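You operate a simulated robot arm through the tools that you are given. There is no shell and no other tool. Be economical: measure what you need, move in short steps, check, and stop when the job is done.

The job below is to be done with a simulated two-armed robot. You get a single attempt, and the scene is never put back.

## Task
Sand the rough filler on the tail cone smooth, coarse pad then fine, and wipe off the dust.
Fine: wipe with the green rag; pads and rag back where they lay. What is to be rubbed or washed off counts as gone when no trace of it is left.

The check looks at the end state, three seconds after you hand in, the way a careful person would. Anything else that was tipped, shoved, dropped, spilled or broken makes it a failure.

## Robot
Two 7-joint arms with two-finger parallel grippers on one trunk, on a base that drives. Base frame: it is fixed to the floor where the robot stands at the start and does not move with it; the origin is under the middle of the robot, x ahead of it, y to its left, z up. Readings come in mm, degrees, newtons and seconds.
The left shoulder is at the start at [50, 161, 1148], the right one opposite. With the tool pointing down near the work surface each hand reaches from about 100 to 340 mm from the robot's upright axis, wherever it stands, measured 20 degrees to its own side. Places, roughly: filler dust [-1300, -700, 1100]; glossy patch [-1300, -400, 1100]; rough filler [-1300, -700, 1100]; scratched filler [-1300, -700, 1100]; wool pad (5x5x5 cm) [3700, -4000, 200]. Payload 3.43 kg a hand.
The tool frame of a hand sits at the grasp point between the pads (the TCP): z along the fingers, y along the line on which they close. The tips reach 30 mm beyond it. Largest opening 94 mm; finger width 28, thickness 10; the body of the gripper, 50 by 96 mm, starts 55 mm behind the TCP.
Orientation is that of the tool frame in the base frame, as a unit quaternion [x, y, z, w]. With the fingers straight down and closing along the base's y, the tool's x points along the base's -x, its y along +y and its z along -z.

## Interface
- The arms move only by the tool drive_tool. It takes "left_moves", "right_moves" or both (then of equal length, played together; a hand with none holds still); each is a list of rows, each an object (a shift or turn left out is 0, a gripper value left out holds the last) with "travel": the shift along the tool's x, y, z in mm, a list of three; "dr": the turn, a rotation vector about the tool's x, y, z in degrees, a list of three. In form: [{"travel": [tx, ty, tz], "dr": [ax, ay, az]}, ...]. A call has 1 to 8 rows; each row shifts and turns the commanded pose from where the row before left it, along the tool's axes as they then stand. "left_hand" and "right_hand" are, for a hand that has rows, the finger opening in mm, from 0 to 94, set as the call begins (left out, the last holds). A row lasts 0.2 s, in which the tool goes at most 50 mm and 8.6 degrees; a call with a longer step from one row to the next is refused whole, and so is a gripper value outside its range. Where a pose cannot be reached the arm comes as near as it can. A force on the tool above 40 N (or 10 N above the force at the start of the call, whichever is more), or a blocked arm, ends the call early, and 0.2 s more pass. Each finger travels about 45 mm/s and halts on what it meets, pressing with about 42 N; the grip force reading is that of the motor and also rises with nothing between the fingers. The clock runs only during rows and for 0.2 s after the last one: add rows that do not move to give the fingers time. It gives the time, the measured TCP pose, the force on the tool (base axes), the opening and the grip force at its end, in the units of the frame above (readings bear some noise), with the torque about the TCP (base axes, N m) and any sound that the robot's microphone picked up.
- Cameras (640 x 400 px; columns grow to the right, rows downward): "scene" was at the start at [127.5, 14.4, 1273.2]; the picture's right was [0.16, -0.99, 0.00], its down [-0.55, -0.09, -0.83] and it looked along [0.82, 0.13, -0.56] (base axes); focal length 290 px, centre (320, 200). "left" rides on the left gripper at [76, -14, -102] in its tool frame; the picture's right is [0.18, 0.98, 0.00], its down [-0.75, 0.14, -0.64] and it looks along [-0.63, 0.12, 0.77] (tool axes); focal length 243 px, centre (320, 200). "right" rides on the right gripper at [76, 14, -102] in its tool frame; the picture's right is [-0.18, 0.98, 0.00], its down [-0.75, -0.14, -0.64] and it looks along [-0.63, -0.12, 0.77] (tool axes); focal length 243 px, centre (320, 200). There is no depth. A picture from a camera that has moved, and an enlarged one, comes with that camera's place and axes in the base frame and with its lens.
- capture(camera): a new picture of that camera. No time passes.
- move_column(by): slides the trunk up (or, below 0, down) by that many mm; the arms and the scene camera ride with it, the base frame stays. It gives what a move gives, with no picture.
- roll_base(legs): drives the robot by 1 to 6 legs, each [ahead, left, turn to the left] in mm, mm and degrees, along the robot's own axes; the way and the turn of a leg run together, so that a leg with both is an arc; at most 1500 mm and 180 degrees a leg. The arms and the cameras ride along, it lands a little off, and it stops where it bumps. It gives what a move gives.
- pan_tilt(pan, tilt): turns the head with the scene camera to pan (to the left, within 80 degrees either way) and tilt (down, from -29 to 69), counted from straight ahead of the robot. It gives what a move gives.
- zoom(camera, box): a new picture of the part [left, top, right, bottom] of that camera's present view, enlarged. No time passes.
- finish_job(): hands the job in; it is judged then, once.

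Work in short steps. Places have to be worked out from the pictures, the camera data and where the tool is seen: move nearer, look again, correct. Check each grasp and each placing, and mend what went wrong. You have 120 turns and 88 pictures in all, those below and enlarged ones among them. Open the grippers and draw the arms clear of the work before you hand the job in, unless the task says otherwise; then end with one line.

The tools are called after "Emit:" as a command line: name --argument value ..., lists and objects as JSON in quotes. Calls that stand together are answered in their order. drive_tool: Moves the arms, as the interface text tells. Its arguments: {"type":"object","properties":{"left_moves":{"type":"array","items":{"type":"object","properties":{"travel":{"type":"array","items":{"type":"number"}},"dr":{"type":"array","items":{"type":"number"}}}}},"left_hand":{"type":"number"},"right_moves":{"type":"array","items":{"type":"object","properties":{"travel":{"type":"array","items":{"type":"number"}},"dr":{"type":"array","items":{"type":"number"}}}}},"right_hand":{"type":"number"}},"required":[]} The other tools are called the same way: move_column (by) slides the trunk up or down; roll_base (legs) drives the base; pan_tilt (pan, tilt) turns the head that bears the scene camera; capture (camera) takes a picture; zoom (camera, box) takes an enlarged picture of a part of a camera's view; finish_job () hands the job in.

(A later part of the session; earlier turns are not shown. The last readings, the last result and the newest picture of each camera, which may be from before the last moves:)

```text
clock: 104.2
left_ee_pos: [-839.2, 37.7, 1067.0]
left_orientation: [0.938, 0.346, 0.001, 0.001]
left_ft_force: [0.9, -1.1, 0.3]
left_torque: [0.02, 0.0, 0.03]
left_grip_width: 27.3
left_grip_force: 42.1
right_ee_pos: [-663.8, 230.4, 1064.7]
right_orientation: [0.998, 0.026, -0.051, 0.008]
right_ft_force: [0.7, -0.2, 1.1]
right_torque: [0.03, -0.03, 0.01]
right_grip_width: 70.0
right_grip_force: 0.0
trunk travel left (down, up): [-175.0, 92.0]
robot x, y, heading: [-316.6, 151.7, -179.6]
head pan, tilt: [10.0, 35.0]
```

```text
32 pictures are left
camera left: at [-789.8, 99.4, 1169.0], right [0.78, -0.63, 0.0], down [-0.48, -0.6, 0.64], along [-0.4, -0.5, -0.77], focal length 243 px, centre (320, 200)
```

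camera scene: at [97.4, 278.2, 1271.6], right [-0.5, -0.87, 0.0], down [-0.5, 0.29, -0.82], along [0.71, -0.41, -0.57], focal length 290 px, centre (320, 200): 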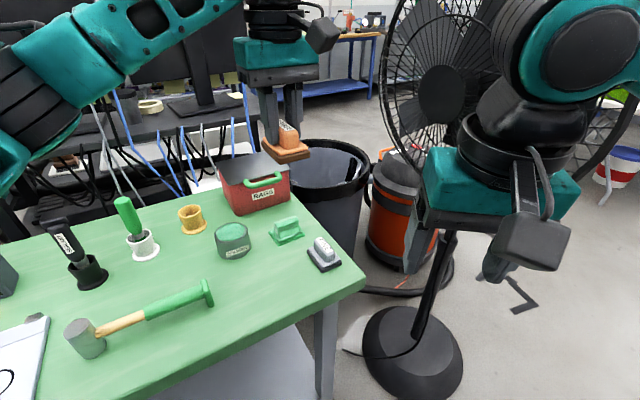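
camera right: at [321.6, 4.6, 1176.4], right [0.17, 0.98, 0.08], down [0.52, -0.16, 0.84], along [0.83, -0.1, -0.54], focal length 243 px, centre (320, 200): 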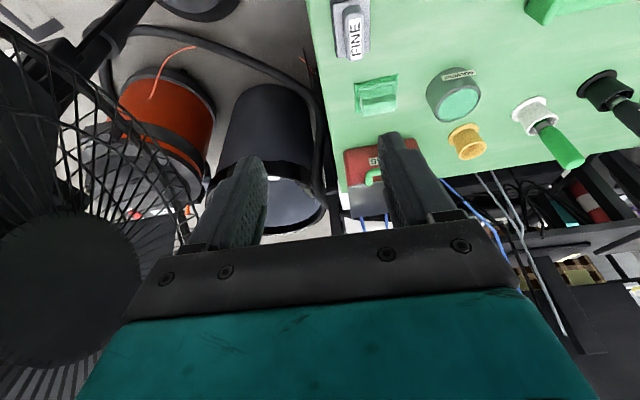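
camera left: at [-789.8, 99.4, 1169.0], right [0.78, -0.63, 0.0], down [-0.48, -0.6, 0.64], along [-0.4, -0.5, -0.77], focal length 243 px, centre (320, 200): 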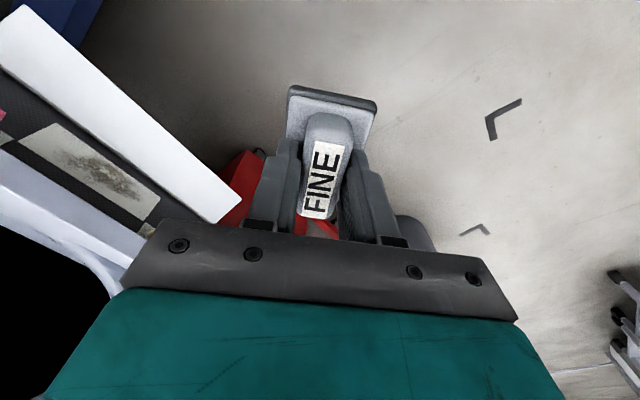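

Pad is secure and level. I slide the base left to y≈-415, realign the hand with the robot, then tip it horizontal as before.

Emit:
roll_base --legs '[[0, 566, 0]]'

Emit:
drive_tool --left_moves '[{"travel": [-16, 40.2, 0], "dr": [0, 0, 8.1]}, {"travel": [-10.2, 42.1, 0], "dr": [0, 0, 8.1]}, {"travel": [-4.3, 43.1, 0], "dr": [0, 0, 8.1]}, {"travel": [1.8, 43.3, 0], "dr": [0, 0, 8.1]}, {"travel": [7.8, 42.6, 0], "dr": [0, 0, 8.1]}, {}]'

Emit:
drive_tool --left_moves '[{"travel": [-12, 0, -6], "dr": [0, -8.6, 0]}, {"travel": [-13, 0, -4], "dr": [0, -8.6, 0]}, {"travel": [-13, 0, -2], "dr": [0, -8.6, 0]}, {"travel": [-13, 0, 1], "dr": [0, -8.6, 0]}, {"travel": [-13, 0, 3], "dr": [0, -8.6, 0]}, {"travel": [-13, 0, 4], "dr": [0, -8.6, 0]}, {"travel": [-13, 0, 6], "dr": [0, -8.6, 0]}, {"travel": [-12, 0, 8], "dr": [0, -8.6, 0]}]'

Emit:
drive_tool --left_moves '[{"dr": [0, -8, 0]}, {"dr": [0, -8, 0]}, {"dr": [0, -5.2, 0]}, {"dr": [8.2, 0, 0]}, {}]'

```text
clock: 107.4
left_ee_pos: [-833.6, -528.1, 1067.8]
left_orientation: [0.938, 0.347, 0.001, 0.001]
left_ft_force: [-0.1, -0.2, -0.8]
left_torque: [-0.01, 0.01, 0.02]
left_grip_width: 27.4
left_grip_force: 41.9
right_ee_pos: [-658.0, -336.5, 1065.6]
right_orientation: [0.998, 0.025, -0.051, 0.009]
right_ft_force: [0.0, -0.3, 0.3]
right_torque: [0.01, -0.02, -0.01]
right_grip_width: 69.9
right_grip_force: 0.0
trunk travel left (down, up): [-175.0, 92.0]
robot x, y, heading: [-309.3, -420.4, -179.3]
head pan, tilt: [10.0, 35.0]
```

```text
clock: 108.8
left_ee_pos: [-764.8, -732.9, 1069.2]
left_orientation: [1.0, -0.001, 0.002, 0.0]
left_ft_force: [-0.6, -0.7, -0.5]
left_torque: [0.04, 0.02, 0.03]
left_grip_width: 27.5
left_grip_force: 41.8
right_ee_pos: [-658.6, -337.4, 1063.8]
right_orientation: [0.998, 0.027, -0.05, 0.009]
right_ft_force: [0.2, -0.1, 0.0]
right_torque: [0.02, 0.0, 0.01]
right_grip_width: 70.1
right_grip_force: 0.1
trunk travel left (down, up): [-175.0, 92.0]
robot x, y, heading: [-310.9, -417.6, -179.6]
head pan, tilt: [10.0, 35.0]
```

```text
clock: 110.6
left_ee_pos: [-864.1, -734.7, 1114.0]
left_orientation: [0.825, 0.0, -0.565, 0.0]
left_ft_force: [-0.3, -0.6, -0.1]
left_torque: [0.02, 0.01, 0.03]
left_grip_width: 27.7
left_grip_force: 42.4
right_ee_pos: [-659.3, -336.3, 1063.3]
right_orientation: [0.998, 0.026, -0.051, 0.009]
right_ft_force: [0.4, -0.4, -0.1]
right_torque: [0.0, 0.0, 0.02]
right_grip_width: 70.0
right_grip_force: 0.0
trunk travel left (down, up): [-175.0, 92.0]
robot x, y, heading: [-309.5, -416.1, -179.5]
head pan, tilt: [10.0, 35.0]
```

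```text
clock: 111.8
left_ee_pos: [-864.2, -733.5, 1113.9]
left_orientation: [0.705, -0.051, -0.705, -0.051]
left_ft_force: [-0.2, -0.1, -0.7]
left_torque: [-0.04, -0.05, -0.01]
left_grip_width: 27.7
left_grip_force: 42.0
right_ee_pos: [-659.3, -336.6, 1064.0]
right_orientation: [0.998, 0.026, -0.05, 0.008]
right_ft_force: [0.5, -0.1, 0.2]
right_torque: [0.01, 0.01, -0.01]
right_grip_width: 70.2
right_grip_force: 0.0
trunk travel left (down, up): [-175.0, 92.0]
robot x, y, heading: [-307.6, -414.7, -179.4]
head pan, tilt: [10.0, 35.0]
```

Posture matches the earlier one. I drive forward 340 mm and bring the fine pad to ~10 mm off the plate.

Emit:
roll_base --legs '[[340, 0, 0]]'

Emit:
pan_tilt --pan 5 --tilt 20

Emit:
drive_tool --left_moves '[{"travel": [10, 9, 20], "dr": [-0.7, 0, 0]}, {"travel": [10, 9, 22]}, {"travel": [9, 0, 18]}, {}]'

```text
clock: 114.1
left_ee_pos: [-1200.1, -739.9, 1113.0]
left_orientation: [0.707, -0.05, -0.704, -0.049]
left_ft_force: [-0.7, 0.7, -0.5]
left_torque: [-0.02, -0.01, 0.0]
left_grip_width: 27.4
left_grip_force: 42.1
right_ee_pos: [-997.5, -341.3, 1063.0]
right_orientation: [0.998, 0.028, -0.05, 0.008]
right_ft_force: [-0.2, 0.1, 0.1]
right_torque: [-0.01, -0.01, 0.02]
right_grip_width: 70.1
right_grip_force: 0.0
trunk travel left (down, up): [-175.0, 92.0]
robot x, y, heading: [-646.1, -419.6, -179.3]
head pan, tilt: [10.0, 35.0]
```

```text
clock: 114.8
left_ee_pos: [-1200.4, -740.2, 1112.6]
left_orientation: [0.707, -0.049, -0.704, -0.049]
left_ft_force: [0.4, 0.1, -0.1]
left_torque: [-0.01, -0.05, -0.02]
left_grip_width: 27.5
left_grip_force: 42.2
right_ee_pos: [-997.0, -342.1, 1064.7]
right_orientation: [0.998, 0.027, -0.052, 0.008]
right_ft_force: [1.0, 0.7, -0.3]
right_torque: [0.03, -0.01, 0.0]
right_grip_width: 70.0
right_grip_force: 0.1
trunk travel left (down, up): [-175.0, 92.0]
robot x, y, heading: [-643.6, -422.5, -179.4]
head pan, tilt: [5.0, 20.0]
```

```text
clock: 115.8
left_ee_pos: [-1262.1, -748.9, 1082.7]
left_orientation: [0.707, -0.045, -0.705, -0.045]
left_ft_force: [-0.3, -1.0, -1.0]
left_torque: [0.03, 0.0, -0.02]
left_grip_width: 27.5
left_grip_force: 41.6
right_ee_pos: [-996.2, -342.4, 1063.5]
right_orientation: [0.998, 0.028, -0.051, 0.009]
right_ft_force: [-0.9, -0.1, -0.3]
right_torque: [0.0, 0.01, 0.0]
right_grip_width: 70.2
right_grip_force: 0.1
trunk travel left (down, up): [-175.0, 92.0]
robot x, y, heading: [-644.4, -420.6, -179.4]
head pan, tilt: [5.0, 20.0]
```

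Now I press on: 16 mm further with a +5 mm y correction, watching the force.

Emit:
drive_tool --left_moves '[{"travel": [0, -5, 8]}, {"travel": [0, 0, 6]}, {"travel": [0, 0, 2]}, {"travel": [0, 0, 2]}, {"travel": [0, 0, 2]}, {}]'

```text
clock: 117.2
left_ee_pos: [-1281.7, -741.1, 1083.3]
left_orientation: [0.706, -0.044, -0.705, -0.044]
left_ft_force: [3.1, 0.4, -1.0]
left_torque: [0.03, 0.04, -0.08]
left_grip_width: 27.3
left_grip_force: 42.0
right_ee_pos: [-996.9, -341.8, 1064.3]
right_orientation: [0.998, 0.029, -0.051, 0.009]
right_ft_force: [0.3, -1.3, 0.3]
right_torque: [-0.02, -0.02, 0.0]
right_grip_width: 69.8
right_grip_force: 0.1
trunk travel left (down, up): [-175.0, 92.0]
robot x, y, heading: [-643.9, -420.1, -179.7]
head pan, tilt: [5.0, 20.0]
```

Contact just begins. I press 2.5 mm more and run strokes over the whole patch area.

Emit:
drive_tool --left_moves '[{"travel": [0, 22, 2.5]}, {"travel": [0, -44, 0]}, {"travel": [0, 44, 0]}, {"travel": [8, -44, 0]}, {"travel": [0, 44, 0]}, {"travel": [-24, -44, 0]}, {"travel": [0, 44, 0]}, {"travel": [10, -22, 0]}]'

Emit:
drive_tool --left_moves '[{"travel": [6, 22, 0]}, {"travel": [0, -44, 0]}, {"travel": [0, 44, 0]}, {"travel": [8, -44, 0]}, {"travel": [0, 44, 0]}, {"travel": [-14, -44, 0]}, {"travel": [0, 44, 0]}, {"travel": [0, -22, 0]}]'

Emit:
drive_tool --left_moves '[{"travel": [0, 0, -20]}, {"travel": [0, 0, -25]}, {"travel": [0, 0, -25]}, {"travel": [-20, 40, 0]}, {"travel": [-10, 40, 0]}]'

Emit:
zoom --camera "scene" --box '[150, 150, 250, 240]'

```text
refused: row 6 steps farther than a row can; nothing moved
```

```text
clock: 119.0
left_ee_pos: [-1281.8, -741.2, 1085.2]
left_orientation: [0.706, -0.045, -0.705, -0.044]
left_ft_force: [8.2, -1.8, -0.4]
left_torque: [0.01, 0.22, -0.18]
left_grip_width: 27.7
left_grip_force: 42.3
right_ee_pos: [-996.2, -342.5, 1063.6]
right_orientation: [0.998, 0.029, -0.051, 0.008]
right_ft_force: [0.3, -0.1, 0.1]
right_torque: [0.0, 0.0, 0.02]
right_grip_width: 69.9
right_grip_force: 0.0
trunk travel left (down, up): [-175.0, 92.0]
robot x, y, heading: [-644.2, -421.4, -179.2]
head pan, tilt: [5.0, 20.0]
```

```text
clock: 120.2
left_ee_pos: [-1222.7, -830.3, 1112.7]
left_orientation: [0.707, -0.045, -0.704, -0.046]
left_ft_force: [-0.4, -0.2, -0.8]
left_torque: [-0.01, -0.03, -0.01]
left_grip_width: 27.5
left_grip_force: 42.3
right_ee_pos: [-997.0, -342.0, 1064.2]
right_orientation: [0.998, 0.028, -0.051, 0.008]
right_ft_force: [-0.2, 0.0, -0.5]
right_torque: [0.0, -0.04, -0.03]
right_grip_width: 70.0
right_grip_force: 0.1
trunk travel left (down, up): [-175.0, 92.0]
robot x, y, heading: [-645.3, -416.4, -179.5]
head pan, tilt: [5.0, 20.0]
```

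```text
4.44 times, centred on (200, 195) of scene
camera zoom: at [-777.6, -429.7, 1295.6], right [-0.1, 1.0, 0.0], down [0.34, 0.03, -0.94], along [-0.94, -0.09, -0.34], focal length 1290 px, centre (853, 222)
```

zoom: 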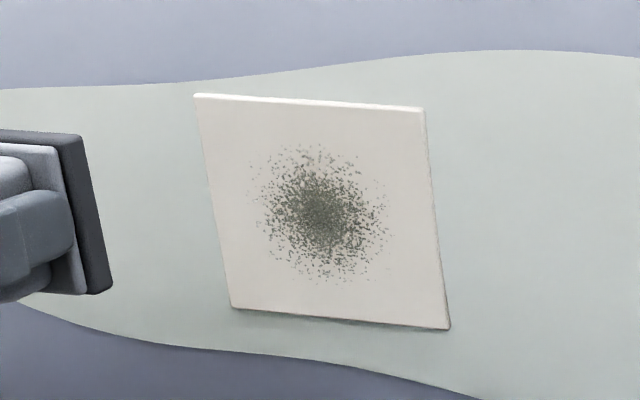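

Scratches are gone and dust has appeared, so the fine pass has done its work. I return the fine pad: back off, tip the hand down and drive to the table stance.

Emit:
roll_base --legs '[[-340, 0, 0]]'

Emit:
drive_tool --left_moves '[{"travel": [0, -30, -20], "dr": [-8.2, 0, 0]}, {"travel": [0, -30, -20], "dr": [0, 8.6, 0]}, {"travel": [0, -20, -20], "dr": [0, 8.6, 0]}, {"travel": [5, 0, -15], "dr": [0, 8.6, 0]}, {"travel": [8, 0, -12], "dr": [0, 8.6, 0]}, {"travel": [10, 0, -8], "dr": [0, 8.6, 0]}, {"travel": [12, 0, -5], "dr": [0, 8.6, 0]}, {"travel": [12, 0, 0], "dr": [0, 8.6, 0]}]'

Emit:
drive_tool --left_moves '[{"travel": [10, 0, 0], "dr": [0, 8.6, 0]}, {"travel": [10, 0, 0], "dr": [0, 8.6, 0]}, {"travel": [8, 0, 0], "dr": [0, 8.6, 0]}, {"travel": [0, 0, 0], "dr": [0, 4, 0]}, {}]'

Emit:
roll_base --legs '[[0, -566, 0], [0, 0, 90], [0, 0, 49.5], [105, 349, 0]]'

```text
clock: 122.5
left_ee_pos: [-879.9, -827.1, 1114.4]
left_orientation: [0.706, -0.045, -0.705, -0.045]
left_ft_force: [0.6, 0.0, -0.5]
left_torque: [-0.03, -0.01, 0.0]
left_grip_width: 27.4
left_grip_force: 42.5
right_ee_pos: [-656.3, -337.3, 1065.3]
right_orientation: [0.998, 0.028, -0.052, 0.008]
right_ft_force: [-0.3, 0.4, 0.1]
right_torque: [0.02, 0.01, 0.01]
right_grip_width: 70.0
right_grip_force: 0.0
trunk travel left (down, up): [-175.0, 92.0]
robot x, y, heading: [-302.0, -415.5, -179.2]
head pan, tilt: [5.0, 20.0]
```

```text
clock: 124.3
left_ee_pos: [-754.5, -748.1, 1097.9]
left_orientation: [0.967, 0.007, -0.255, 0.003]
left_ft_force: [0.2, 0.1, -0.9]
left_torque: [-0.01, -0.02, -0.01]
left_grip_width: 27.4
left_grip_force: 41.7
right_ee_pos: [-656.8, -338.5, 1065.2]
right_orientation: [0.998, 0.028, -0.05, 0.008]
right_ft_force: [-0.3, 0.7, 0.7]
right_torque: [0.0, 0.02, -0.02]
right_grip_width: 70.1
right_grip_force: 0.1
trunk travel left (down, up): [-175.0, 92.0]
robot x, y, heading: [-306.2, -416.3, -179.2]
head pan, tilt: [5.0, 20.0]
```

```text
clock: 125.5
left_ee_pos: [-728.1, -747.3, 1088.1]
left_orientation: [1.0, 0.008, 0.002, -0.001]
left_ft_force: [0.8, 0.6, -1.5]
left_torque: [0.01, 0.01, 0.0]
left_grip_width: 27.5
left_grip_force: 42.4
right_ee_pos: [-655.9, -337.9, 1063.4]
right_orientation: [0.998, 0.029, -0.051, 0.009]
right_ft_force: [0.6, -0.3, -0.4]
right_torque: [-0.01, 0.02, -0.03]
right_grip_width: 69.8
right_grip_force: 0.0
trunk travel left (down, up): [-175.0, 92.0]
robot x, y, heading: [-304.3, -419.8, -179.2]
head pan, tilt: [5.0, 20.0]
```

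```text
clock: 136.7
left_ee_pos: [527.7, 334.5, 1088.2]
left_orientation: [0.335, 0.942, 0.0, -0.001]
left_ft_force: [-0.5, 0.0, -0.1]
left_torque: [0.02, 0.03, -0.01]
left_grip_width: 27.4
left_grip_force: 42.0
right_ee_pos: [209.3, 66.8, 1063.5]
right_orientation: [0.316, 0.947, -0.009, 0.05]
right_ft_force: [0.7, -0.2, -0.5]
right_torque: [-0.01, 0.02, -0.03]
right_grip_width: 69.7
right_grip_force: 0.0
trunk travel left (down, up): [-175.0, 92.0]
robot x, y, heading: [-13.3, 352.8, -39.3]
head pan, tilt: [5.0, 20.0]
```

Arrived at the table stance with the pad steady. I realign the hand and carry it over to above the fine pad's spot.

Emit:
drive_tool --left_moves '[{"travel": [-21.4, -40.6, 0], "dr": [0, 0, -7.84]}, {"travel": [-15.7, -43.1, 0], "dr": [0, 0, -7.84]}, {"travel": [-9.6, -44.9, 0], "dr": [0, 0, -7.84]}, {"travel": [-3.4, -45.8, 0], "dr": [0, 0, -7.84]}, {"travel": [2.8, -45.8, 0], "dr": [0, 0, -7.84]}, {"travel": [0, -31, 35]}, {"travel": [0, -30, 38]}, {"travel": [0, 0, 45]}]'

Emit:
pan_tilt --pan 10 --tilt 35

Emit:
capture --camera "scene"

```text
clock: 138.5
left_ee_pos: [482.8, 47.7, 969.1]
left_orientation: [-0.001, 1.0, 0.001, -0.001]
left_ft_force: [0.2, 0.0, -0.2]
left_torque: [0.0, 0.01, 0.02]
left_grip_width: 27.7
left_grip_force: 41.6
right_ee_pos: [207.5, 66.7, 1063.9]
right_orientation: [0.315, 0.948, -0.01, 0.05]
right_ft_force: [-0.3, -0.3, -1.4]
right_torque: [0.0, -0.01, 0.01]
right_grip_width: 70.0
right_grip_force: 0.0
trunk travel left (down, up): [-175.0, 92.0]
robot x, y, heading: [-14.4, 356.7, -39.0]
head pan, tilt: [5.0, 20.0]
```

```text
clock: 139.3
left_ee_pos: [482.0, 48.4, 969.9]
left_orientation: [0.0, 1.0, 0.001, -0.001]
left_ft_force: [-0.5, -0.7, -0.3]
left_torque: [0.04, -0.01, 0.02]
left_grip_width: 27.4
left_grip_force: 41.9
right_ee_pos: [207.3, 66.4, 1063.5]
right_orientation: [0.315, 0.948, -0.009, 0.05]
right_ft_force: [0.3, -0.4, -0.2]
right_torque: [-0.05, 0.01, -0.01]
right_grip_width: 70.0
right_grip_force: 0.1
trunk travel left (down, up): [-175.0, 92.0]
robot x, y, heading: [-10.7, 349.9, -39.4]
head pan, tilt: [10.0, 35.0]
```

```text
30 pictures are left
camera scene: at [96.5, 284.2, 1271.8], right [-0.49, -0.87, 0.0], down [-0.5, 0.28, -0.82], along [0.71, -0.4, -0.57], focal length 290 px, centre (320, 200)
```

scene: 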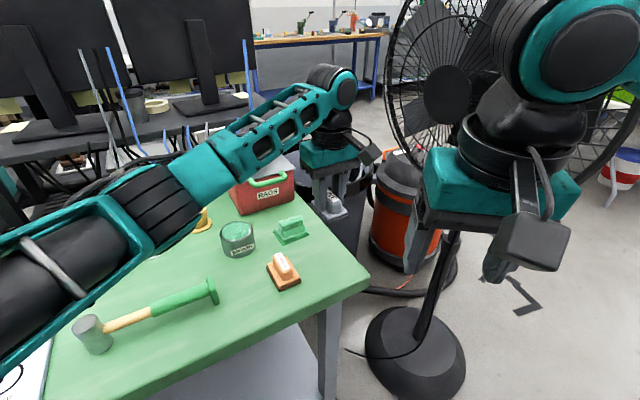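

Directly over the spot. I lower it, feeling for the table from about z≈850.

Emit:
drive_tool --left_moves '[{"travel": [-1, 0, 40]}, {"travel": [0, 0, 40]}, {"travel": [0, 0, 32]}, {"travel": [0, 0, 8]}, {"travel": [0, 0, 4]}, {}]'

```text
clock: 140.7
left_ee_pos: [482.0, 47.4, 845.5]
left_orientation: [0.0, 1.0, 0.001, -0.001]
left_ft_force: [0.2, -0.4, -0.9]
left_torque: [0.0, 0.02, 0.01]
left_grip_width: 27.4
left_grip_force: 41.8
right_ee_pos: [208.3, 66.3, 1063.8]
right_orientation: [0.316, 0.947, -0.01, 0.05]
right_ft_force: [-1.3, -0.2, -0.5]
right_torque: [0.0, 0.05, 0.01]
right_grip_width: 69.8
right_grip_force: 0.0
trunk travel left (down, up): [-175.0, 92.0]
robot x, y, heading: [-9.8, 349.6, -39.1]
head pan, tilt: [10.0, 35.0]
```

Emit:
drive_tool --left_moves '[{"travel": [0, 0, 1.5]}, {"travel": [0, 0, 1.5]}, {"travel": [0, 0, 1]}, {"travel": [0, 0, 1]}, {}]'

```text
clock: 141.9
left_ee_pos: [482.4, 48.3, 843.5]
left_orientation: [0.0, 1.0, -0.002, 0.002]
left_ft_force: [2.2, 0.9, 23.7]
left_torque: [0.05, 0.14, 0.0]
left_grip_width: 27.3
left_grip_force: 41.9
right_ee_pos: [206.2, 68.4, 1063.4]
right_orientation: [0.316, 0.947, -0.01, 0.052]
right_ft_force: [0.2, 0.9, 0.4]
right_torque: [-0.01, 0.01, 0.01]
right_grip_width: 70.3
right_grip_force: 0.1
trunk travel left (down, up): [-175.0, 92.0]
robot x, y, heading: [-9.7, 354.4, -39.2]
head pan, tilt: [10.0, 35.0]
```

Contact at 24 N. I release, rise, and move above the green rag to look.

Emit:
drive_tool --left_moves '[{}, {}, {}, {}]' --left_hand 70

Emit:
drive_tool --left_moves '[{"travel": [0, 0, -30]}, {"travel": [0, 0, -40]}, {"travel": [0, 0, -45]}, {"travel": [-25, 10, -25]}, {"travel": [-30, 10, 0]}, {"travel": [-30, 10, 0]}, {}]'

Emit:
capture --camera "left"

Emit:
zoom --camera "scene" --box '[200, 170, 380, 310]'

```text
clock: 142.9
left_ee_pos: [483.3, 48.9, 840.4]
left_orientation: [-0.001, 1.0, 0.002, -0.001]
left_ft_force: [-0.6, -0.1, -0.4]
left_torque: [0.02, -0.02, -0.04]
left_grip_width: 69.9
left_grip_force: 0.1
right_ee_pos: [207.8, 66.9, 1064.6]
right_orientation: [0.316, 0.947, -0.009, 0.05]
right_ft_force: [-0.2, 0.1, 0.0]
right_torque: [-0.01, -0.03, 0.02]
right_grip_width: 70.0
right_grip_force: 0.0
trunk travel left (down, up): [-175.0, 92.0]
robot x, y, heading: [-11.6, 348.5, -39.2]
head pan, tilt: [10.0, 35.0]
```

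```text
clock: 144.5
left_ee_pos: [567.6, 77.2, 980.9]
left_orientation: [0.0, 1.0, 0.001, -0.001]
left_ft_force: [0.4, -0.3, 1.0]
left_torque: [-0.01, -0.01, 0.0]
left_grip_width: 70.2
left_grip_force: 0.1
right_ee_pos: [208.1, 67.5, 1062.7]
right_orientation: [0.316, 0.947, -0.01, 0.051]
right_ft_force: [-0.3, -0.2, 0.2]
right_torque: [-0.02, -0.03, 0.02]
right_grip_width: 70.2
right_grip_force: 0.1
trunk travel left (down, up): [-175.0, 92.0]
robot x, y, heading: [-12.9, 352.8, -39.3]
head pan, tilt: [10.0, 35.0]
```

```text
29 pictures are left
camera left: at [492.0, 64.4, 1083.3], right [-0.18, 0.98, 0.0], down [0.75, 0.14, 0.64], along [0.63, 0.12, -0.77], focal length 243 px, centre (320, 200)
```

left: 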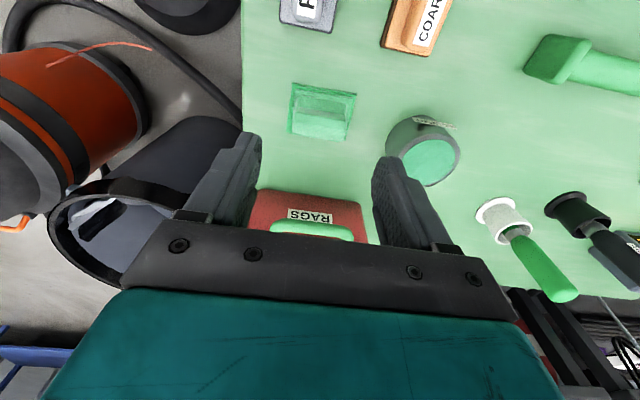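

```text
2.86 times, centred on (290, 240) of scene
camera zoom: at [96.4, 284.3, 1271.8], right [-0.49, -0.87, 0.0], down [-0.5, 0.28, -0.82], along [0.71, -0.4, -0.57], focal length 829 px, centre (406, 86)
```

zoom: 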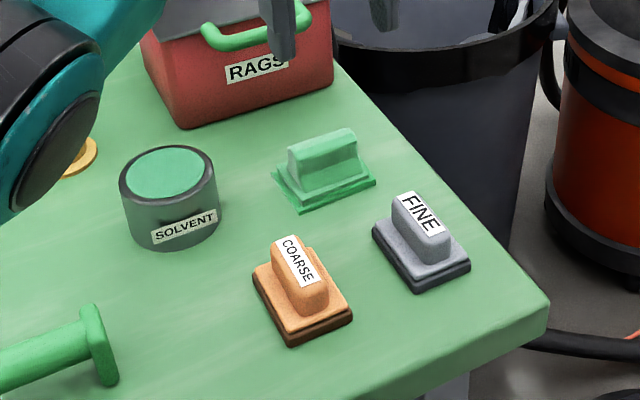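

Both pads are back neatly. The rag's handle runs along y near (593, 83), so I turn the hand 90° clockwise above it to close across x.

Emit:
drive_tool --left_moves '[{"travel": [-25, 6, 0]}, {"dr": [0, 0, 8.2]}, {"dr": [0, 0, 8.2]}, {"dr": [0, 0, 8.2]}, {"dr": [0, 0, 8.2]}, {"dr": [0, 0, 8.2]}, {"dr": [0, 0, 8.2]}, {"dr": [0, 0, 8.2]}]'

Emit:
drive_tool --left_moves '[{"dr": [0, 0, 8.2]}, {"dr": [0, 0, 8.2]}, {"dr": [0, 0, 8.2]}, {"dr": [0, 0, 8]}, {"travel": [0, 0, 40]}, {"travel": [0, 0, 40]}, {}]'

Emit:
capture --camera "left"

Emit:
zoom --camera "scene" --box '[200, 170, 380, 310]'

```text
clock: 146.3
left_ee_pos: [593.2, 84.2, 979.8]
left_orientation: [0.481, 0.877, 0.001, -0.002]
left_ft_force: [-0.4, 0.0, 0.5]
left_torque: [0.02, -0.02, 0.02]
left_grip_width: 70.1
left_grip_force: 0.1
right_ee_pos: [208.4, 66.0, 1064.0]
right_orientation: [0.316, 0.947, -0.009, 0.051]
right_ft_force: [0.8, -0.5, 0.0]
right_torque: [0.03, 0.0, -0.01]
right_grip_width: 70.1
right_grip_force: 0.1
trunk travel left (down, up): [-175.0, 92.0]
robot x, y, heading: [-12.8, 354.2, -39.2]
head pan, tilt: [10.0, 35.0]
```

```text
clock: 147.9
left_ee_pos: [592.1, 83.3, 899.0]
left_orientation: [0.708, 0.707, 0.0, -0.001]
left_ft_force: [0.5, -0.3, 0.0]
left_torque: [-0.01, 0.04, 0.02]
left_grip_width: 69.9
left_grip_force: 0.1
right_ee_pos: [207.4, 67.3, 1063.8]
right_orientation: [0.316, 0.947, -0.01, 0.05]
right_ft_force: [0.4, 1.0, 0.8]
right_torque: [-0.02, 0.01, 0.02]
right_grip_width: 70.1
right_grip_force: 0.0
trunk travel left (down, up): [-175.0, 92.0]
robot x, y, heading: [-7.6, 353.6, -39.3]
head pan, tilt: [10.0, 35.0]
```

```text
27 pictures are left
camera left: at [578.2, 160.8, 1002.0], right [0.98, 0.18, 0.0], down [0.14, -0.75, 0.64], along [0.12, -0.63, -0.77], focal length 243 px, centre (320, 200)
```

left: 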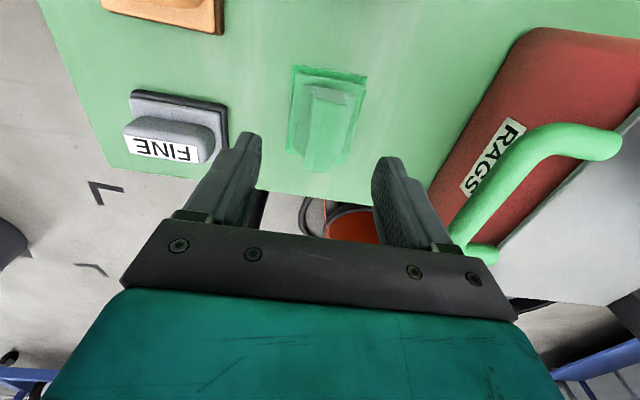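

```text
2.86 times, centred on (290, 240) of scene
camera zoom: at [96.4, 284.3, 1271.8], right [-0.49, -0.87, 0.0], down [-0.5, 0.28, -0.82], along [0.71, -0.4, -0.57], focal length 829 px, centre (406, 86)
```

zoom: 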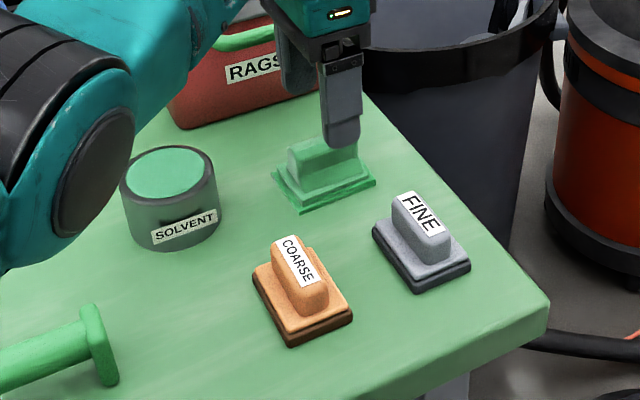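

The rag is axis-aligned, centre about (596, 80). I correct by that and descend with the fingers either side of the handle.

Emit:
drive_tool --left_moves '[{"travel": [-3, 4, 25]}, {"travel": [0, 0, 18]}, {"travel": [0, 0, 6]}, {"travel": [0, 0, 4]}, {"travel": [0, 0, 3]}, {}]'

Emit:
zoom --camera "scene" --box '[240, 180, 350, 270]'

```text
clock: 149.3
left_ee_pos: [592.7, 84.7, 844.1]
left_orientation: [0.707, 0.707, 0.001, -0.001]
left_ft_force: [-0.1, -0.1, -0.3]
left_torque: [-0.02, 0.0, -0.01]
left_grip_width: 69.8
left_grip_force: 0.1
left hand out of reach, approached as far as the arm can: row 2
right_ee_pos: [207.5, 66.8, 1063.7]
right_orientation: [0.316, 0.947, -0.01, 0.051]
right_ft_force: [-0.5, -0.2, -0.7]
right_torque: [0.01, -0.02, 0.0]
right_grip_width: 69.8
right_grip_force: 0.0
trunk travel left (down, up): [-175.0, 92.0]
robot x, y, heading: [-12.7, 351.4, -39.3]
head pan, tilt: [10.0, 35.0]
```

```text
4.44 times, centred on (295, 225) of scene
camera zoom: at [96.4, 284.3, 1271.8], right [-0.49, -0.87, 0.0], down [-0.5, 0.28, -0.82], along [0.71, -0.4, -0.57], focal length 1290 px, centre (431, 89)
```

zoom: 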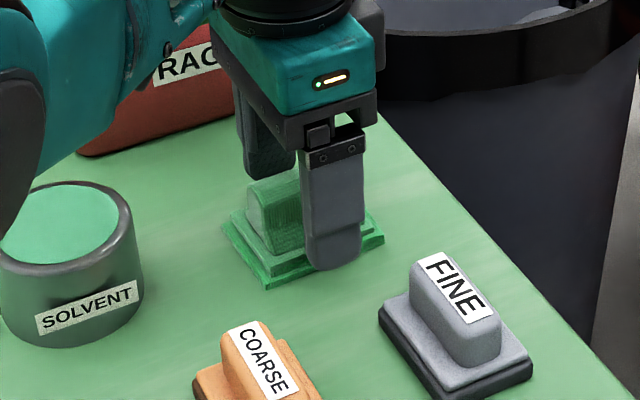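

The arm is at its reach limit here but the fingers straddle the handle well. I close and check how the rag shifts.

Emit:
drive_tool --left_moves '[{}, {}, {}, {}, {}]' --left_hand 10

Emit:
zoom --camera "scene" --box '[240, 180, 350, 270]'

```text
clock: 150.5
left_ee_pos: [593.2, 87.2, 845.0]
left_orientation: [0.707, 0.707, 0.0, -0.002]
left_ft_force: [-0.7, -0.1, 0.6]
left_torque: [0.03, 0.04, 0.0]
left_grip_width: 27.0
left_grip_force: 42.1
right_ee_pos: [208.6, 66.9, 1064.2]
right_orientation: [0.315, 0.948, -0.01, 0.051]
right_ft_force: [-0.4, 0.1, -0.1]
right_torque: [0.01, -0.01, -0.02]
right_grip_width: 69.9
right_grip_force: 0.1
trunk travel left (down, up): [-175.0, 92.0]
robot x, y, heading: [-11.9, 351.7, -39.3]
head pan, tilt: [10.0, 35.0]
```

```text
4.44 times, centred on (295, 225) of scene
camera zoom: at [96.4, 284.3, 1271.8], right [-0.49, -0.87, 0.0], down [-0.5, 0.28, -0.82], along [0.71, -0.4, -0.57], focal length 1290 px, centre (431, 89)
```

zoom: 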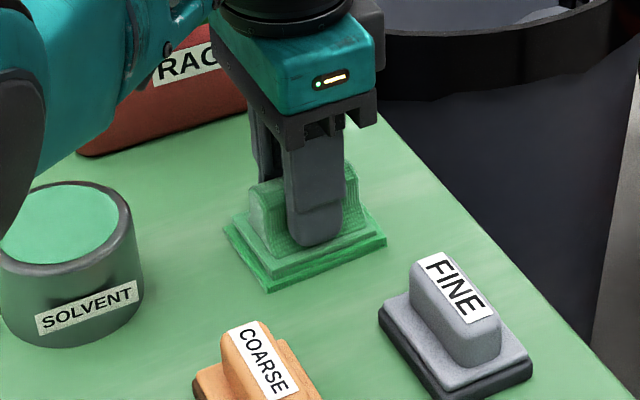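

The rag shifted about 3 mm toward -x, so I'll return it with the TCP at x≈596. I lift straight up and draw in.

Emit:
drive_tool --left_moves '[{"travel": [0, 0, -30]}, {"travel": [0, 0, -45]}, {"travel": [0, 0, -45]}, {"travel": [5, -10, -45]}, {"travel": [15, -25, -35]}, {"travel": [15, -30, -10]}, {}]'

Emit:
capture --camera "left"

```text
clock: 152.1
left_ee_pos: [526.8, 120.9, 1054.4]
left_orientation: [0.706, 0.708, 0.001, -0.002]
left_ft_force: [0.4, 0.0, -0.6]
left_torque: [0.0, -0.02, 0.0]
left_grip_width: 27.3
left_grip_force: 41.3
right_ee_pos: [207.5, 66.7, 1063.3]
right_orientation: [0.316, 0.947, -0.009, 0.05]
right_ft_force: [0.5, -0.4, -0.2]
right_torque: [-0.02, -0.02, 0.01]
right_grip_width: 70.0
right_grip_force: 0.0
trunk travel left (down, up): [-175.0, 92.0]
robot x, y, heading: [-10.4, 349.7, -39.3]
head pan, tilt: [10.0, 35.0]
```

```text
23 pictures are left
camera left: at [513.9, 196.5, 1157.5], right [0.98, 0.19, 0.0], down [0.14, -0.76, 0.64], along [0.12, -0.63, -0.77], focal length 243 px, centre (320, 200)
```

left: 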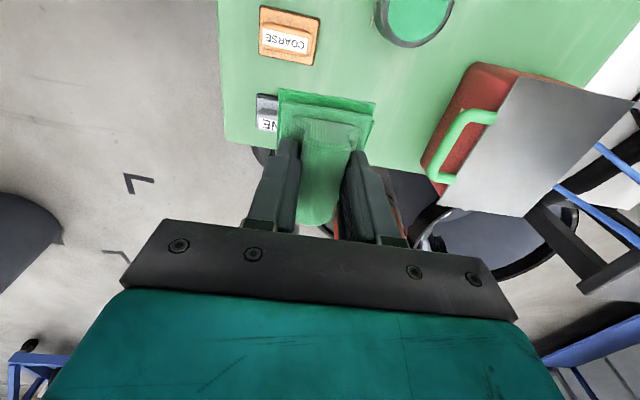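

Rag firmly held. I drive the same route back to the cone and realign the hand.

Emit:
roll_base --legs '[[-105, -349, 0], [0, 0, -90], [0, 0, -50.3], [0, 566, 0]]'

Emit:
drive_tool --left_moves '[{"travel": [31.5, 2.6, 0], "dr": [0, 0, -8.45]}, {"travel": [30.8, 7.1, 0], "dr": [0, 0, -8.45]}, {"travel": [29.4, 11.6, 0], "dr": [0, 0, -8.45]}, {"travel": [27.4, 15.8, 0], "dr": [0, 0, -8.45]}, {"travel": [24.8, 19.6, 0], "dr": [0, 0, -8.45]}, {"travel": [21.6, 23, 0], "dr": [0, 0, -8.45]}, {}]'

```text
clock: 163.4
left_ee_pos: [-885.3, -570.5, 1055.4]
left_orientation: [0.902, -0.433, 0.001, -0.001]
left_ft_force: [0.4, 0.3, -1.1]
left_torque: [-0.02, 0.01, -0.01]
left_grip_width: 27.5
left_grip_force: 41.3
right_ee_pos: [-669.4, -329.8, 1064.2]
right_orientation: [0.999, 0.016, -0.051, 0.008]
right_ft_force: [0.3, 0.2, -0.1]
right_torque: [0.02, 0.0, 0.02]
right_grip_width: 70.0
right_grip_force: 0.1
trunk travel left (down, up): [-175.0, 92.0]
robot x, y, heading: [-315.9, -414.0, 179.3]
head pan, tilt: [10.0, 35.0]
```

```text
clock: 165.0
left_ee_pos: [-778.7, -727.6, 1057.0]
left_orientation: [1.0, -0.005, 0.002, 0.0]
left_ft_force: [-0.9, 0.7, -0.2]
left_torque: [-0.02, 0.0, 0.01]
left_grip_width: 27.5
left_grip_force: 42.3
right_ee_pos: [-669.0, -328.0, 1064.0]
right_orientation: [0.999, 0.016, -0.05, 0.008]
right_ft_force: [-0.2, -0.1, 0.1]
right_torque: [0.0, 0.0, -0.01]
right_grip_width: 69.8
right_grip_force: 0.0
trunk travel left (down, up): [-175.0, 92.0]
robot x, y, heading: [-318.3, -414.4, 179.1]
head pan, tilt: [10.0, 35.0]
```

Aligned. Now I tip the hand horizontal, yaw it to the plate, and drive in 340 mm.

Emit:
drive_tool --left_moves '[{"travel": [-12, 0, -8], "dr": [0, -8.6, 0]}, {"travel": [-13, 0, -6], "dr": [0, -8.6, 0]}, {"travel": [-13, 0, -4], "dr": [0, -8.6, 0]}, {"travel": [-13, 0, -1], "dr": [0, -8.6, 0]}, {"travel": [-13, 0, 1], "dr": [0, -8.6, 0]}, {"travel": [-13, 0, 2], "dr": [0, -8.6, 0]}, {"travel": [-13, 0, 4], "dr": [0, -8.6, 0]}, {"travel": [-12, 0, 6], "dr": [0, -8.6, 0]}]'

Emit:
drive_tool --left_moves '[{"dr": [0, -8, 0]}, {"dr": [0, -8, 0]}, {"dr": [0, -5.2, 0]}, {"dr": [7.5, 0, 0]}, {}]'

Emit:
roll_base --legs '[[330, 0, 0]]'

Emit:
pan_tilt --pan 5 --tilt 20

Emit:
capture --camera "scene"

```text
clock: 166.8
left_ee_pos: [-869.1, -725.7, 1116.2]
left_orientation: [0.825, -0.005, -0.565, -0.003]
left_ft_force: [0.2, 0.0, 0.3]
left_torque: [-0.05, -0.03, -0.01]
left_grip_width: 27.2
left_grip_force: 42.3
right_ee_pos: [-667.8, -328.0, 1064.2]
right_orientation: [0.999, 0.016, -0.051, 0.008]
right_ft_force: [-1.2, -0.5, 0.1]
right_torque: [-0.04, 0.01, 0.02]
right_grip_width: 70.0
right_grip_force: 0.0
trunk travel left (down, up): [-175.0, 92.0]
robot x, y, heading: [-319.7, -414.1, 179.0]
head pan, tilt: [10.0, 35.0]
```

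```text
clock: 168.0
left_ee_pos: [-869.0, -724.2, 1116.1]
left_orientation: [0.706, -0.05, -0.705, -0.049]
left_ft_force: [-0.7, -0.6, 0.0]
left_torque: [-0.02, -0.02, -0.01]
left_grip_width: 27.0
left_grip_force: 41.8
right_ee_pos: [-668.7, -328.3, 1063.6]
right_orientation: [0.999, 0.015, -0.051, 0.007]
right_ft_force: [0.3, 0.7, 0.3]
right_torque: [-0.04, 0.01, -0.01]
right_grip_width: 69.7
right_grip_force: 0.1
trunk travel left (down, up): [-175.0, 92.0]
robot x, y, heading: [-320.6, -415.3, 179.3]
head pan, tilt: [10.0, 35.0]
```

```text
clock: 170.1
left_ee_pos: [-1198.9, -719.9, 1114.7]
left_orientation: [0.706, -0.052, -0.704, -0.051]
left_ft_force: [-0.3, 0.1, -0.7]
left_torque: [0.01, 0.0, -0.02]
left_grip_width: 26.8
left_grip_force: 42.0
right_ee_pos: [-996.6, -323.0, 1063.5]
right_orientation: [0.999, 0.014, -0.051, 0.007]
right_ft_force: [0.3, 0.0, 0.4]
right_torque: [-0.01, 0.01, 0.05]
right_grip_width: 70.0
right_grip_force: 0.1
trunk travel left (down, up): [-175.0, 92.0]
robot x, y, heading: [-647.5, -409.9, 179.3]
head pan, tilt: [10.0, 35.0]
```

```text
clock: 170.9
left_ee_pos: [-1199.6, -718.6, 1114.7]
left_orientation: [0.707, -0.051, -0.704, -0.051]
left_ft_force: [0.7, -0.5, -0.2]
left_torque: [0.01, 0.0, 0.01]
left_grip_width: 27.1
left_grip_force: 41.5
right_ee_pos: [-996.3, -322.7, 1062.6]
right_orientation: [0.999, 0.014, -0.051, 0.007]
right_ft_force: [0.0, 0.2, 0.2]
right_torque: [0.0, -0.02, 0.01]
right_grip_width: 69.9
right_grip_force: 0.0
trunk travel left (down, up): [-175.0, 92.0]
robot x, y, heading: [-641.6, -408.7, 179.0]
head pan, tilt: [5.0, 20.0]
```

```text
22 pictures are left
camera scene: at [-779.1, -416.2, 1295.6], right [-0.07, 1.0, 0.0], down [0.34, 0.03, -0.94], along [-0.94, -0.07, -0.34], focal length 290 px, centre (320, 200)
```

scene: 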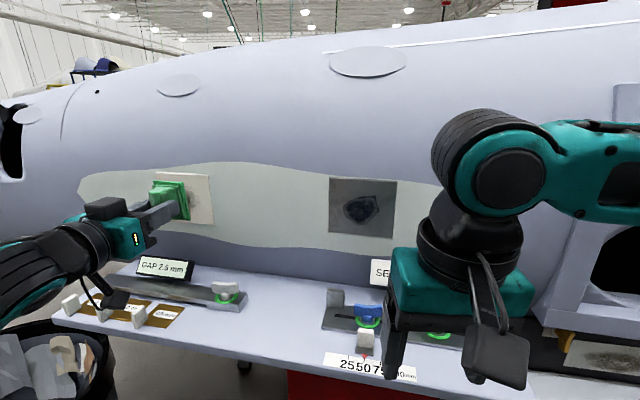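

Rag ready. I bring it in front of the dust, about 10 mm off.

Emit:
drive_tool --left_moves '[{"travel": [8, 12, 20], "dr": [-0.8, 0, 0]}, {"travel": [8, 12, 22]}, {"travel": [8, 10, 20]}, {"travel": [0, 0, 6]}, {"travel": [0, 0, 4]}, {"travel": [0, 0, 2]}, {}]'

```text
clock: 172.5
left_ee_pos: [-1276.9, -743.8, 1090.4]
left_orientation: [-0.705, 0.046, 0.706, 0.046]
left_ft_force: [0.2, -0.5, -0.4]
left_torque: [0.0, -0.02, -0.01]
left_grip_width: 27.0
left_grip_force: 42.4
right_ee_pos: [-995.2, -323.0, 1064.6]
right_orientation: [0.999, 0.014, -0.051, 0.007]
right_ft_force: [0.9, -0.2, 0.1]
right_torque: [0.0, -0.05, -0.01]
right_grip_width: 69.9
right_grip_force: 0.1
trunk travel left (down, up): [-175.0, 92.0]
robot x, y, heading: [-642.6, -411.3, 179.2]
head pan, tilt: [5.0, 20.0]
```

Emit:
drive_tool --left_moves '[{"travel": [0, 0, 2]}, {"travel": [0, 0, 2]}, {"travel": [0, 0, 1.5]}, {}]'

```text
clock: 173.5
left_ee_pos: [-1279.1, -742.5, 1091.2]
left_orientation: [0.706, -0.046, -0.705, -0.046]
left_ft_force: [26.7, -1.7, -6.1]
left_torque: [-0.05, -0.29, 0.13]
left_grip_width: 27.0
left_grip_force: 42.3
right_ee_pos: [-993.9, -323.5, 1065.3]
right_orientation: [0.999, 0.014, -0.052, 0.008]
right_ft_force: [-0.4, 0.1, 0.0]
right_torque: [-0.02, 0.0, -0.02]
right_grip_width: 70.2
right_grip_force: 0.0
trunk travel left (down, up): [-175.0, 92.0]
robot x, y, heading: [-645.9, -409.7, 179.3]
head pan, tilt: [5.0, 20.0]
```

Contact at 27 N, a bit firm, so I ease 1.5 mm and wipe across the area.

Emit:
drive_tool --left_moves '[{"travel": [0, 22, -1.5]}, {"travel": [0, -44, 0]}, {"travel": [12, 0, 0]}, {"travel": [0, 44, 0]}, {"travel": [-12, -44, 0]}, {"travel": [-12, 0, 0]}, {"travel": [0, 44, 0]}, {"travel": [12, -22, 0]}]'

Emit:
drive_tool --left_moves '[{"travel": [0, 0, -20]}, {"travel": [0, 0, -25]}, {"travel": [0, 0, -25]}, {"travel": [-20, 40, 0]}, {"travel": [-10, 40, 0]}]'

Emit:
zoom --camera "scene" --box '[140, 150, 240, 240]'

```text
clock: 175.3
left_ee_pos: [-1278.6, -743.3, 1092.2]
left_orientation: [-0.706, 0.045, 0.706, 0.046]
left_ft_force: [5.7, -2.9, 1.1]
left_torque: [0.02, 0.03, -0.05]
left_grip_width: 26.6
left_grip_force: 42.1
right_ee_pos: [-996.0, -323.7, 1064.9]
right_orientation: [0.999, 0.014, -0.051, 0.007]
right_ft_force: [0.1, 0.2, 0.2]
right_torque: [0.0, -0.01, 0.01]
right_grip_width: 70.0
right_grip_force: 0.1
trunk travel left (down, up): [-175.0, 92.0]
robot x, y, heading: [-646.1, -411.8, 179.1]
head pan, tilt: [5.0, 20.0]
```

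```text
clock: 176.5
left_ee_pos: [-1220.0, -832.9, 1118.9]
left_orientation: [0.707, -0.046, -0.705, -0.046]
left_ft_force: [0.4, 0.2, -0.2]
left_torque: [0.0, 0.02, -0.05]
left_grip_width: 22.9
left_grip_force: 42.2
right_ee_pos: [-995.7, -322.5, 1063.8]
right_orientation: [0.999, 0.015, -0.051, 0.007]
right_ft_force: [-0.6, -0.6, 0.9]
right_torque: [0.0, 0.01, 0.01]
right_grip_width: 70.1
right_grip_force: 0.1
trunk travel left (down, up): [-175.0, 92.0]
robot x, y, heading: [-643.9, -407.3, 178.9]
head pan, tilt: [5.0, 20.0]
```

```text
4.44 times, centred on (190, 195) of scene
camera zoom: at [-778.9, -416.4, 1295.6], right [-0.07, 1.0, 0.0], down [0.34, 0.03, -0.94], along [-0.94, -0.07, -0.34], focal length 1290 px, centre (898, 222)
```

zoom: 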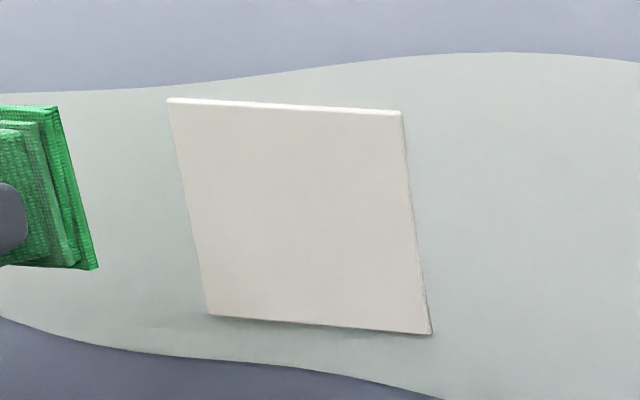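

The plate looks clean. I take one close-up to be sure there's no trace left, since the grip has crept to 22.9 mm again and I want to go soon.

Emit:
zoom --camera "scene" --box '[174, 170, 238, 226]'

Emit:
capture --camera "left"

```text
7.14 times, centred on (206, 198) of scene
camera zoom: at [-778.9, -416.4, 1295.6], right [-0.07, 1.0, 0.0], down [0.34, 0.03, -0.94], along [-0.94, -0.07, -0.34], focal length 2073 px, centre (1134, 214)
```

zoom: 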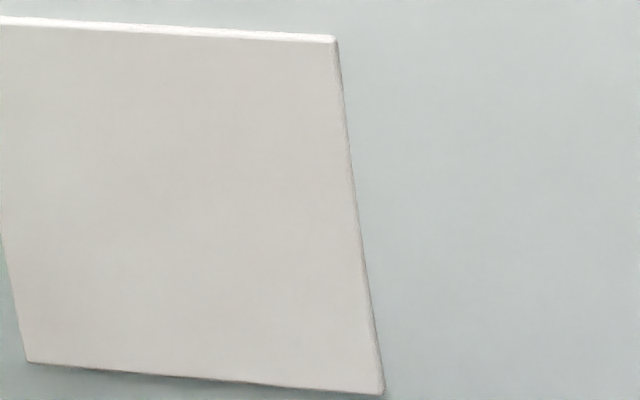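

```text
19 pictures are left
camera left: at [-1117.2, -830.9, 1044.0], right [-0.13, -0.97, -0.18], down [0.62, -0.22, 0.76], along [-0.78, -0.02, 0.63], focal length 243 px, centre (320, 200)
```

left: 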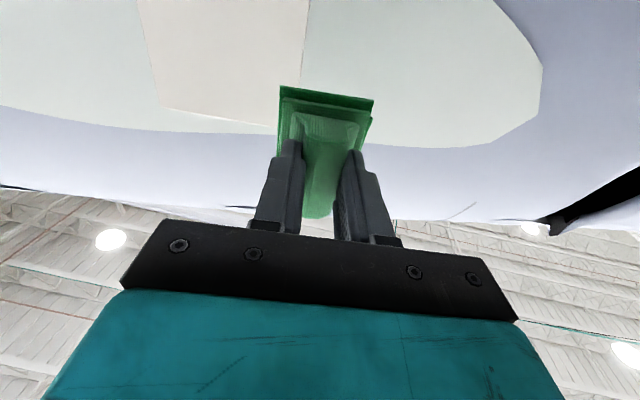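

No trace remains on the plate and the rag is still held straight. I return it: back off, tip down, and drive to the table at heading about -50° for more reach.

Emit:
roll_base --legs '[[-335, 0, 0]]'

Emit:
drive_tool --left_moves '[{"travel": [0, -30, -20], "dr": [-7.4, 0, 0]}, {"travel": [0, -30, -20], "dr": [0, 8.6, 0]}, {"travel": [0, -20, -20], "dr": [0, 8.6, 0]}, {"travel": [5, 0, -15], "dr": [0, 8.6, 0]}, {"travel": [8, 0, -12], "dr": [0, 8.6, 0]}, {"travel": [10, 0, -8], "dr": [0, 8.6, 0]}, {"travel": [12, 0, -5], "dr": [0, 8.6, 0]}, {"travel": [12, 0, 0], "dr": [0, 8.6, 0]}]'

Emit:
drive_tool --left_moves '[{"travel": [10, 0, 0], "dr": [0, 8.6, 0]}, {"travel": [10, 0, 0], "dr": [0, 8.6, 0]}, {"travel": [8, 0, 0], "dr": [0, 8.6, 0]}, {"travel": [0, 0, 0], "dr": [0, 4, 0]}, {}]'

Emit:
roll_base --legs '[[0, -560, 0], [0, 0, 90], [0, 0, 41]]'

```text
clock: 178.7
left_ee_pos: [-886.8, -838.2, 1120.9]
left_orientation: [0.706, -0.046, -0.705, -0.046]
left_ft_force: [0.0, -0.2, 0.0]
left_torque: [-0.01, -0.01, -0.01]
left_grip_width: 23.1
left_grip_force: 42.0
right_ee_pos: [-662.9, -328.5, 1063.2]
right_orientation: [0.999, 0.014, -0.052, 0.008]
right_ft_force: [0.6, 0.6, -0.4]
right_torque: [0.01, -0.01, 0.02]
right_grip_width: 69.8
right_grip_force: 0.0
trunk travel left (down, up): [-175.0, 92.0]
robot x, y, heading: [-314.7, -413.0, 179.5]
head pan, tilt: [5.0, 20.0]
```

```text
clock: 180.5
left_ee_pos: [-759.5, -761.0, 1104.5]
left_orientation: [0.967, 0.0, -0.255, 0.001]
left_ft_force: [-0.4, -0.1, -2.0]
left_torque: [0.01, 0.02, 0.01]
left_grip_width: 22.8
left_grip_force: 41.8
right_ee_pos: [-663.2, -328.1, 1064.6]
right_orientation: [0.999, 0.015, -0.051, 0.007]
right_ft_force: [-0.3, -0.4, -0.1]
right_torque: [0.01, -0.02, 0.0]
right_grip_width: 70.0
right_grip_force: 0.0
trunk travel left (down, up): [-175.0, 92.0]
robot x, y, heading: [-307.1, -415.5, 179.5]
head pan, tilt: [5.0, 20.0]
```

```text
clock: 181.7
left_ee_pos: [-735.6, -759.9, 1094.6]
left_orientation: [1.0, 0.001, 0.001, 0.0]
left_ft_force: [1.0, 0.2, -1.0]
left_torque: [0.0, 0.01, 0.0]
left_grip_width: 23.1
left_grip_force: 42.3
right_ee_pos: [-662.7, -327.6, 1064.0]
right_orientation: [0.999, 0.016, -0.051, 0.008]
right_ft_force: [-0.1, -0.1, -0.8]
right_torque: [0.01, -0.02, -0.02]
right_grip_width: 69.7
right_grip_force: 0.1
trunk travel left (down, up): [-175.0, 92.0]
robot x, y, heading: [-315.0, -416.8, 179.3]
head pan, tilt: [5.0, 20.0]
```

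```text
clock: 190.7
left_ee_pos: [231.3, 68.5, 1095.2]
left_orientation: [0.409, 0.912, 0.0, -0.001]
left_ft_force: [-0.1, 0.4, -0.2]
left_torque: [-0.02, -0.02, 0.02]
left_grip_width: 22.9
left_grip_force: 41.9
right_ee_pos: [-139.2, -166.4, 1064.2]
right_orientation: [0.394, 0.918, -0.014, 0.049]
right_ft_force: [-0.2, -0.7, -0.2]
right_torque: [0.0, 0.01, 0.01]
right_grip_width: 70.3
right_grip_force: 0.0
trunk travel left (down, up): [-175.0, 92.0]
robot x, y, heading: [-308.3, 153.6, -49.0]
head pan, tilt: [5.0, 20.0]
```

Now the short drive to the table stance, then I realign the hand and bring it over the rag's place.

Emit:
roll_base --legs '[[62, 354, 0]]'

Emit:
drive_tool --left_moves '[{"travel": [-32.7, -14.4, 0], "dr": [0, 0, 8.34]}, {"travel": [-34.4, -9.5, 0], "dr": [0, 0, 8.34]}, {"travel": [-35.5, -4.4, 0], "dr": [0, 0, 8.34]}, {"travel": [-35.8, 0.7, 0], "dr": [0, 0, 8.34]}, {"travel": [-35.3, 6, 0], "dr": [0, 0, 8.34]}, {}]'

Emit:
pan_tilt --pan 15 --tilt 35

Emit:
capture --camera "scene"

```text
clock: 193.0
left_ee_pos: [536.6, 249.5, 1094.0]
left_orientation: [0.409, 0.912, 0.001, -0.001]
left_ft_force: [0.0, -0.1, 0.4]
left_torque: [0.03, 0.02, 0.0]
left_grip_width: 22.8
left_grip_force: 42.2
right_ee_pos: [165.7, 15.1, 1064.2]
right_orientation: [0.396, 0.917, -0.014, 0.049]
right_ft_force: [-0.1, -1.0, 0.5]
right_torque: [0.01, 0.01, 0.01]
right_grip_width: 69.9
right_grip_force: 0.2
trunk travel left (down, up): [-175.0, 92.0]
robot x, y, heading: [1.2, 336.1, -49.3]
head pan, tilt: [5.0, 20.0]
```

```text
clock: 194.4
left_ee_pos: [593.4, 79.5, 1095.2]
left_orientation: [0.708, 0.706, 0.001, -0.002]
left_ft_force: [-0.1, 0.0, -0.5]
left_torque: [0.03, 0.01, 0.01]
left_grip_width: 22.8
left_grip_force: 42.2
right_ee_pos: [165.6, 15.3, 1064.1]
right_orientation: [0.396, 0.917, -0.014, 0.049]
right_ft_force: [0.1, -0.4, -0.1]
right_torque: [0.0, 0.0, -0.01]
right_grip_width: 69.9
right_grip_force: 0.1
trunk travel left (down, up): [-175.0, 92.0]
robot x, y, heading: [-0.9, 332.5, -48.9]
head pan, tilt: [5.0, 20.0]
```

```text
clock: 195.2
left_ee_pos: [592.0, 79.4, 1094.5]
left_orientation: [0.707, 0.707, 0.001, -0.001]
left_ft_force: [-0.4, -0.3, -0.4]
left_torque: [0.03, 0.01, -0.02]
left_grip_width: 22.9
left_grip_force: 41.8
right_ee_pos: [166.2, 14.8, 1063.5]
right_orientation: [0.395, 0.917, -0.014, 0.049]
right_ft_force: [0.1, -0.3, 0.1]
right_torque: [0.0, 0.02, -0.02]
right_grip_width: 70.1
right_grip_force: 0.1
trunk travel left (down, up): [-175.0, 92.0]
robot x, y, heading: [-2.5, 333.9, -49.1]
head pan, tilt: [15.0, 35.0]
```

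```text
18 pictures are left
camera scene: at [97.2, 254.4, 1271.8], right [-0.56, -0.83, 0.0], down [-0.47, 0.32, -0.82], along [0.68, -0.46, -0.57], focal length 290 px, centre (320, 200)
```

scene: 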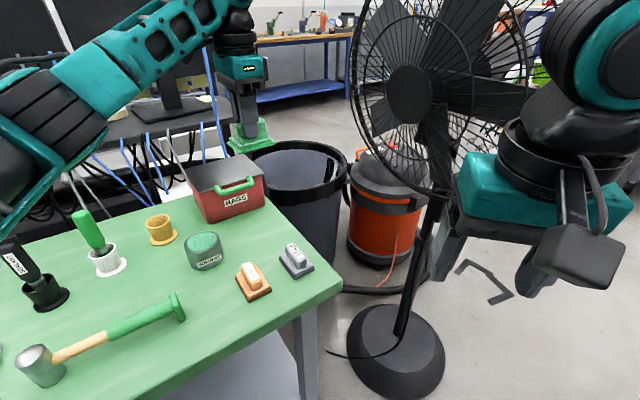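

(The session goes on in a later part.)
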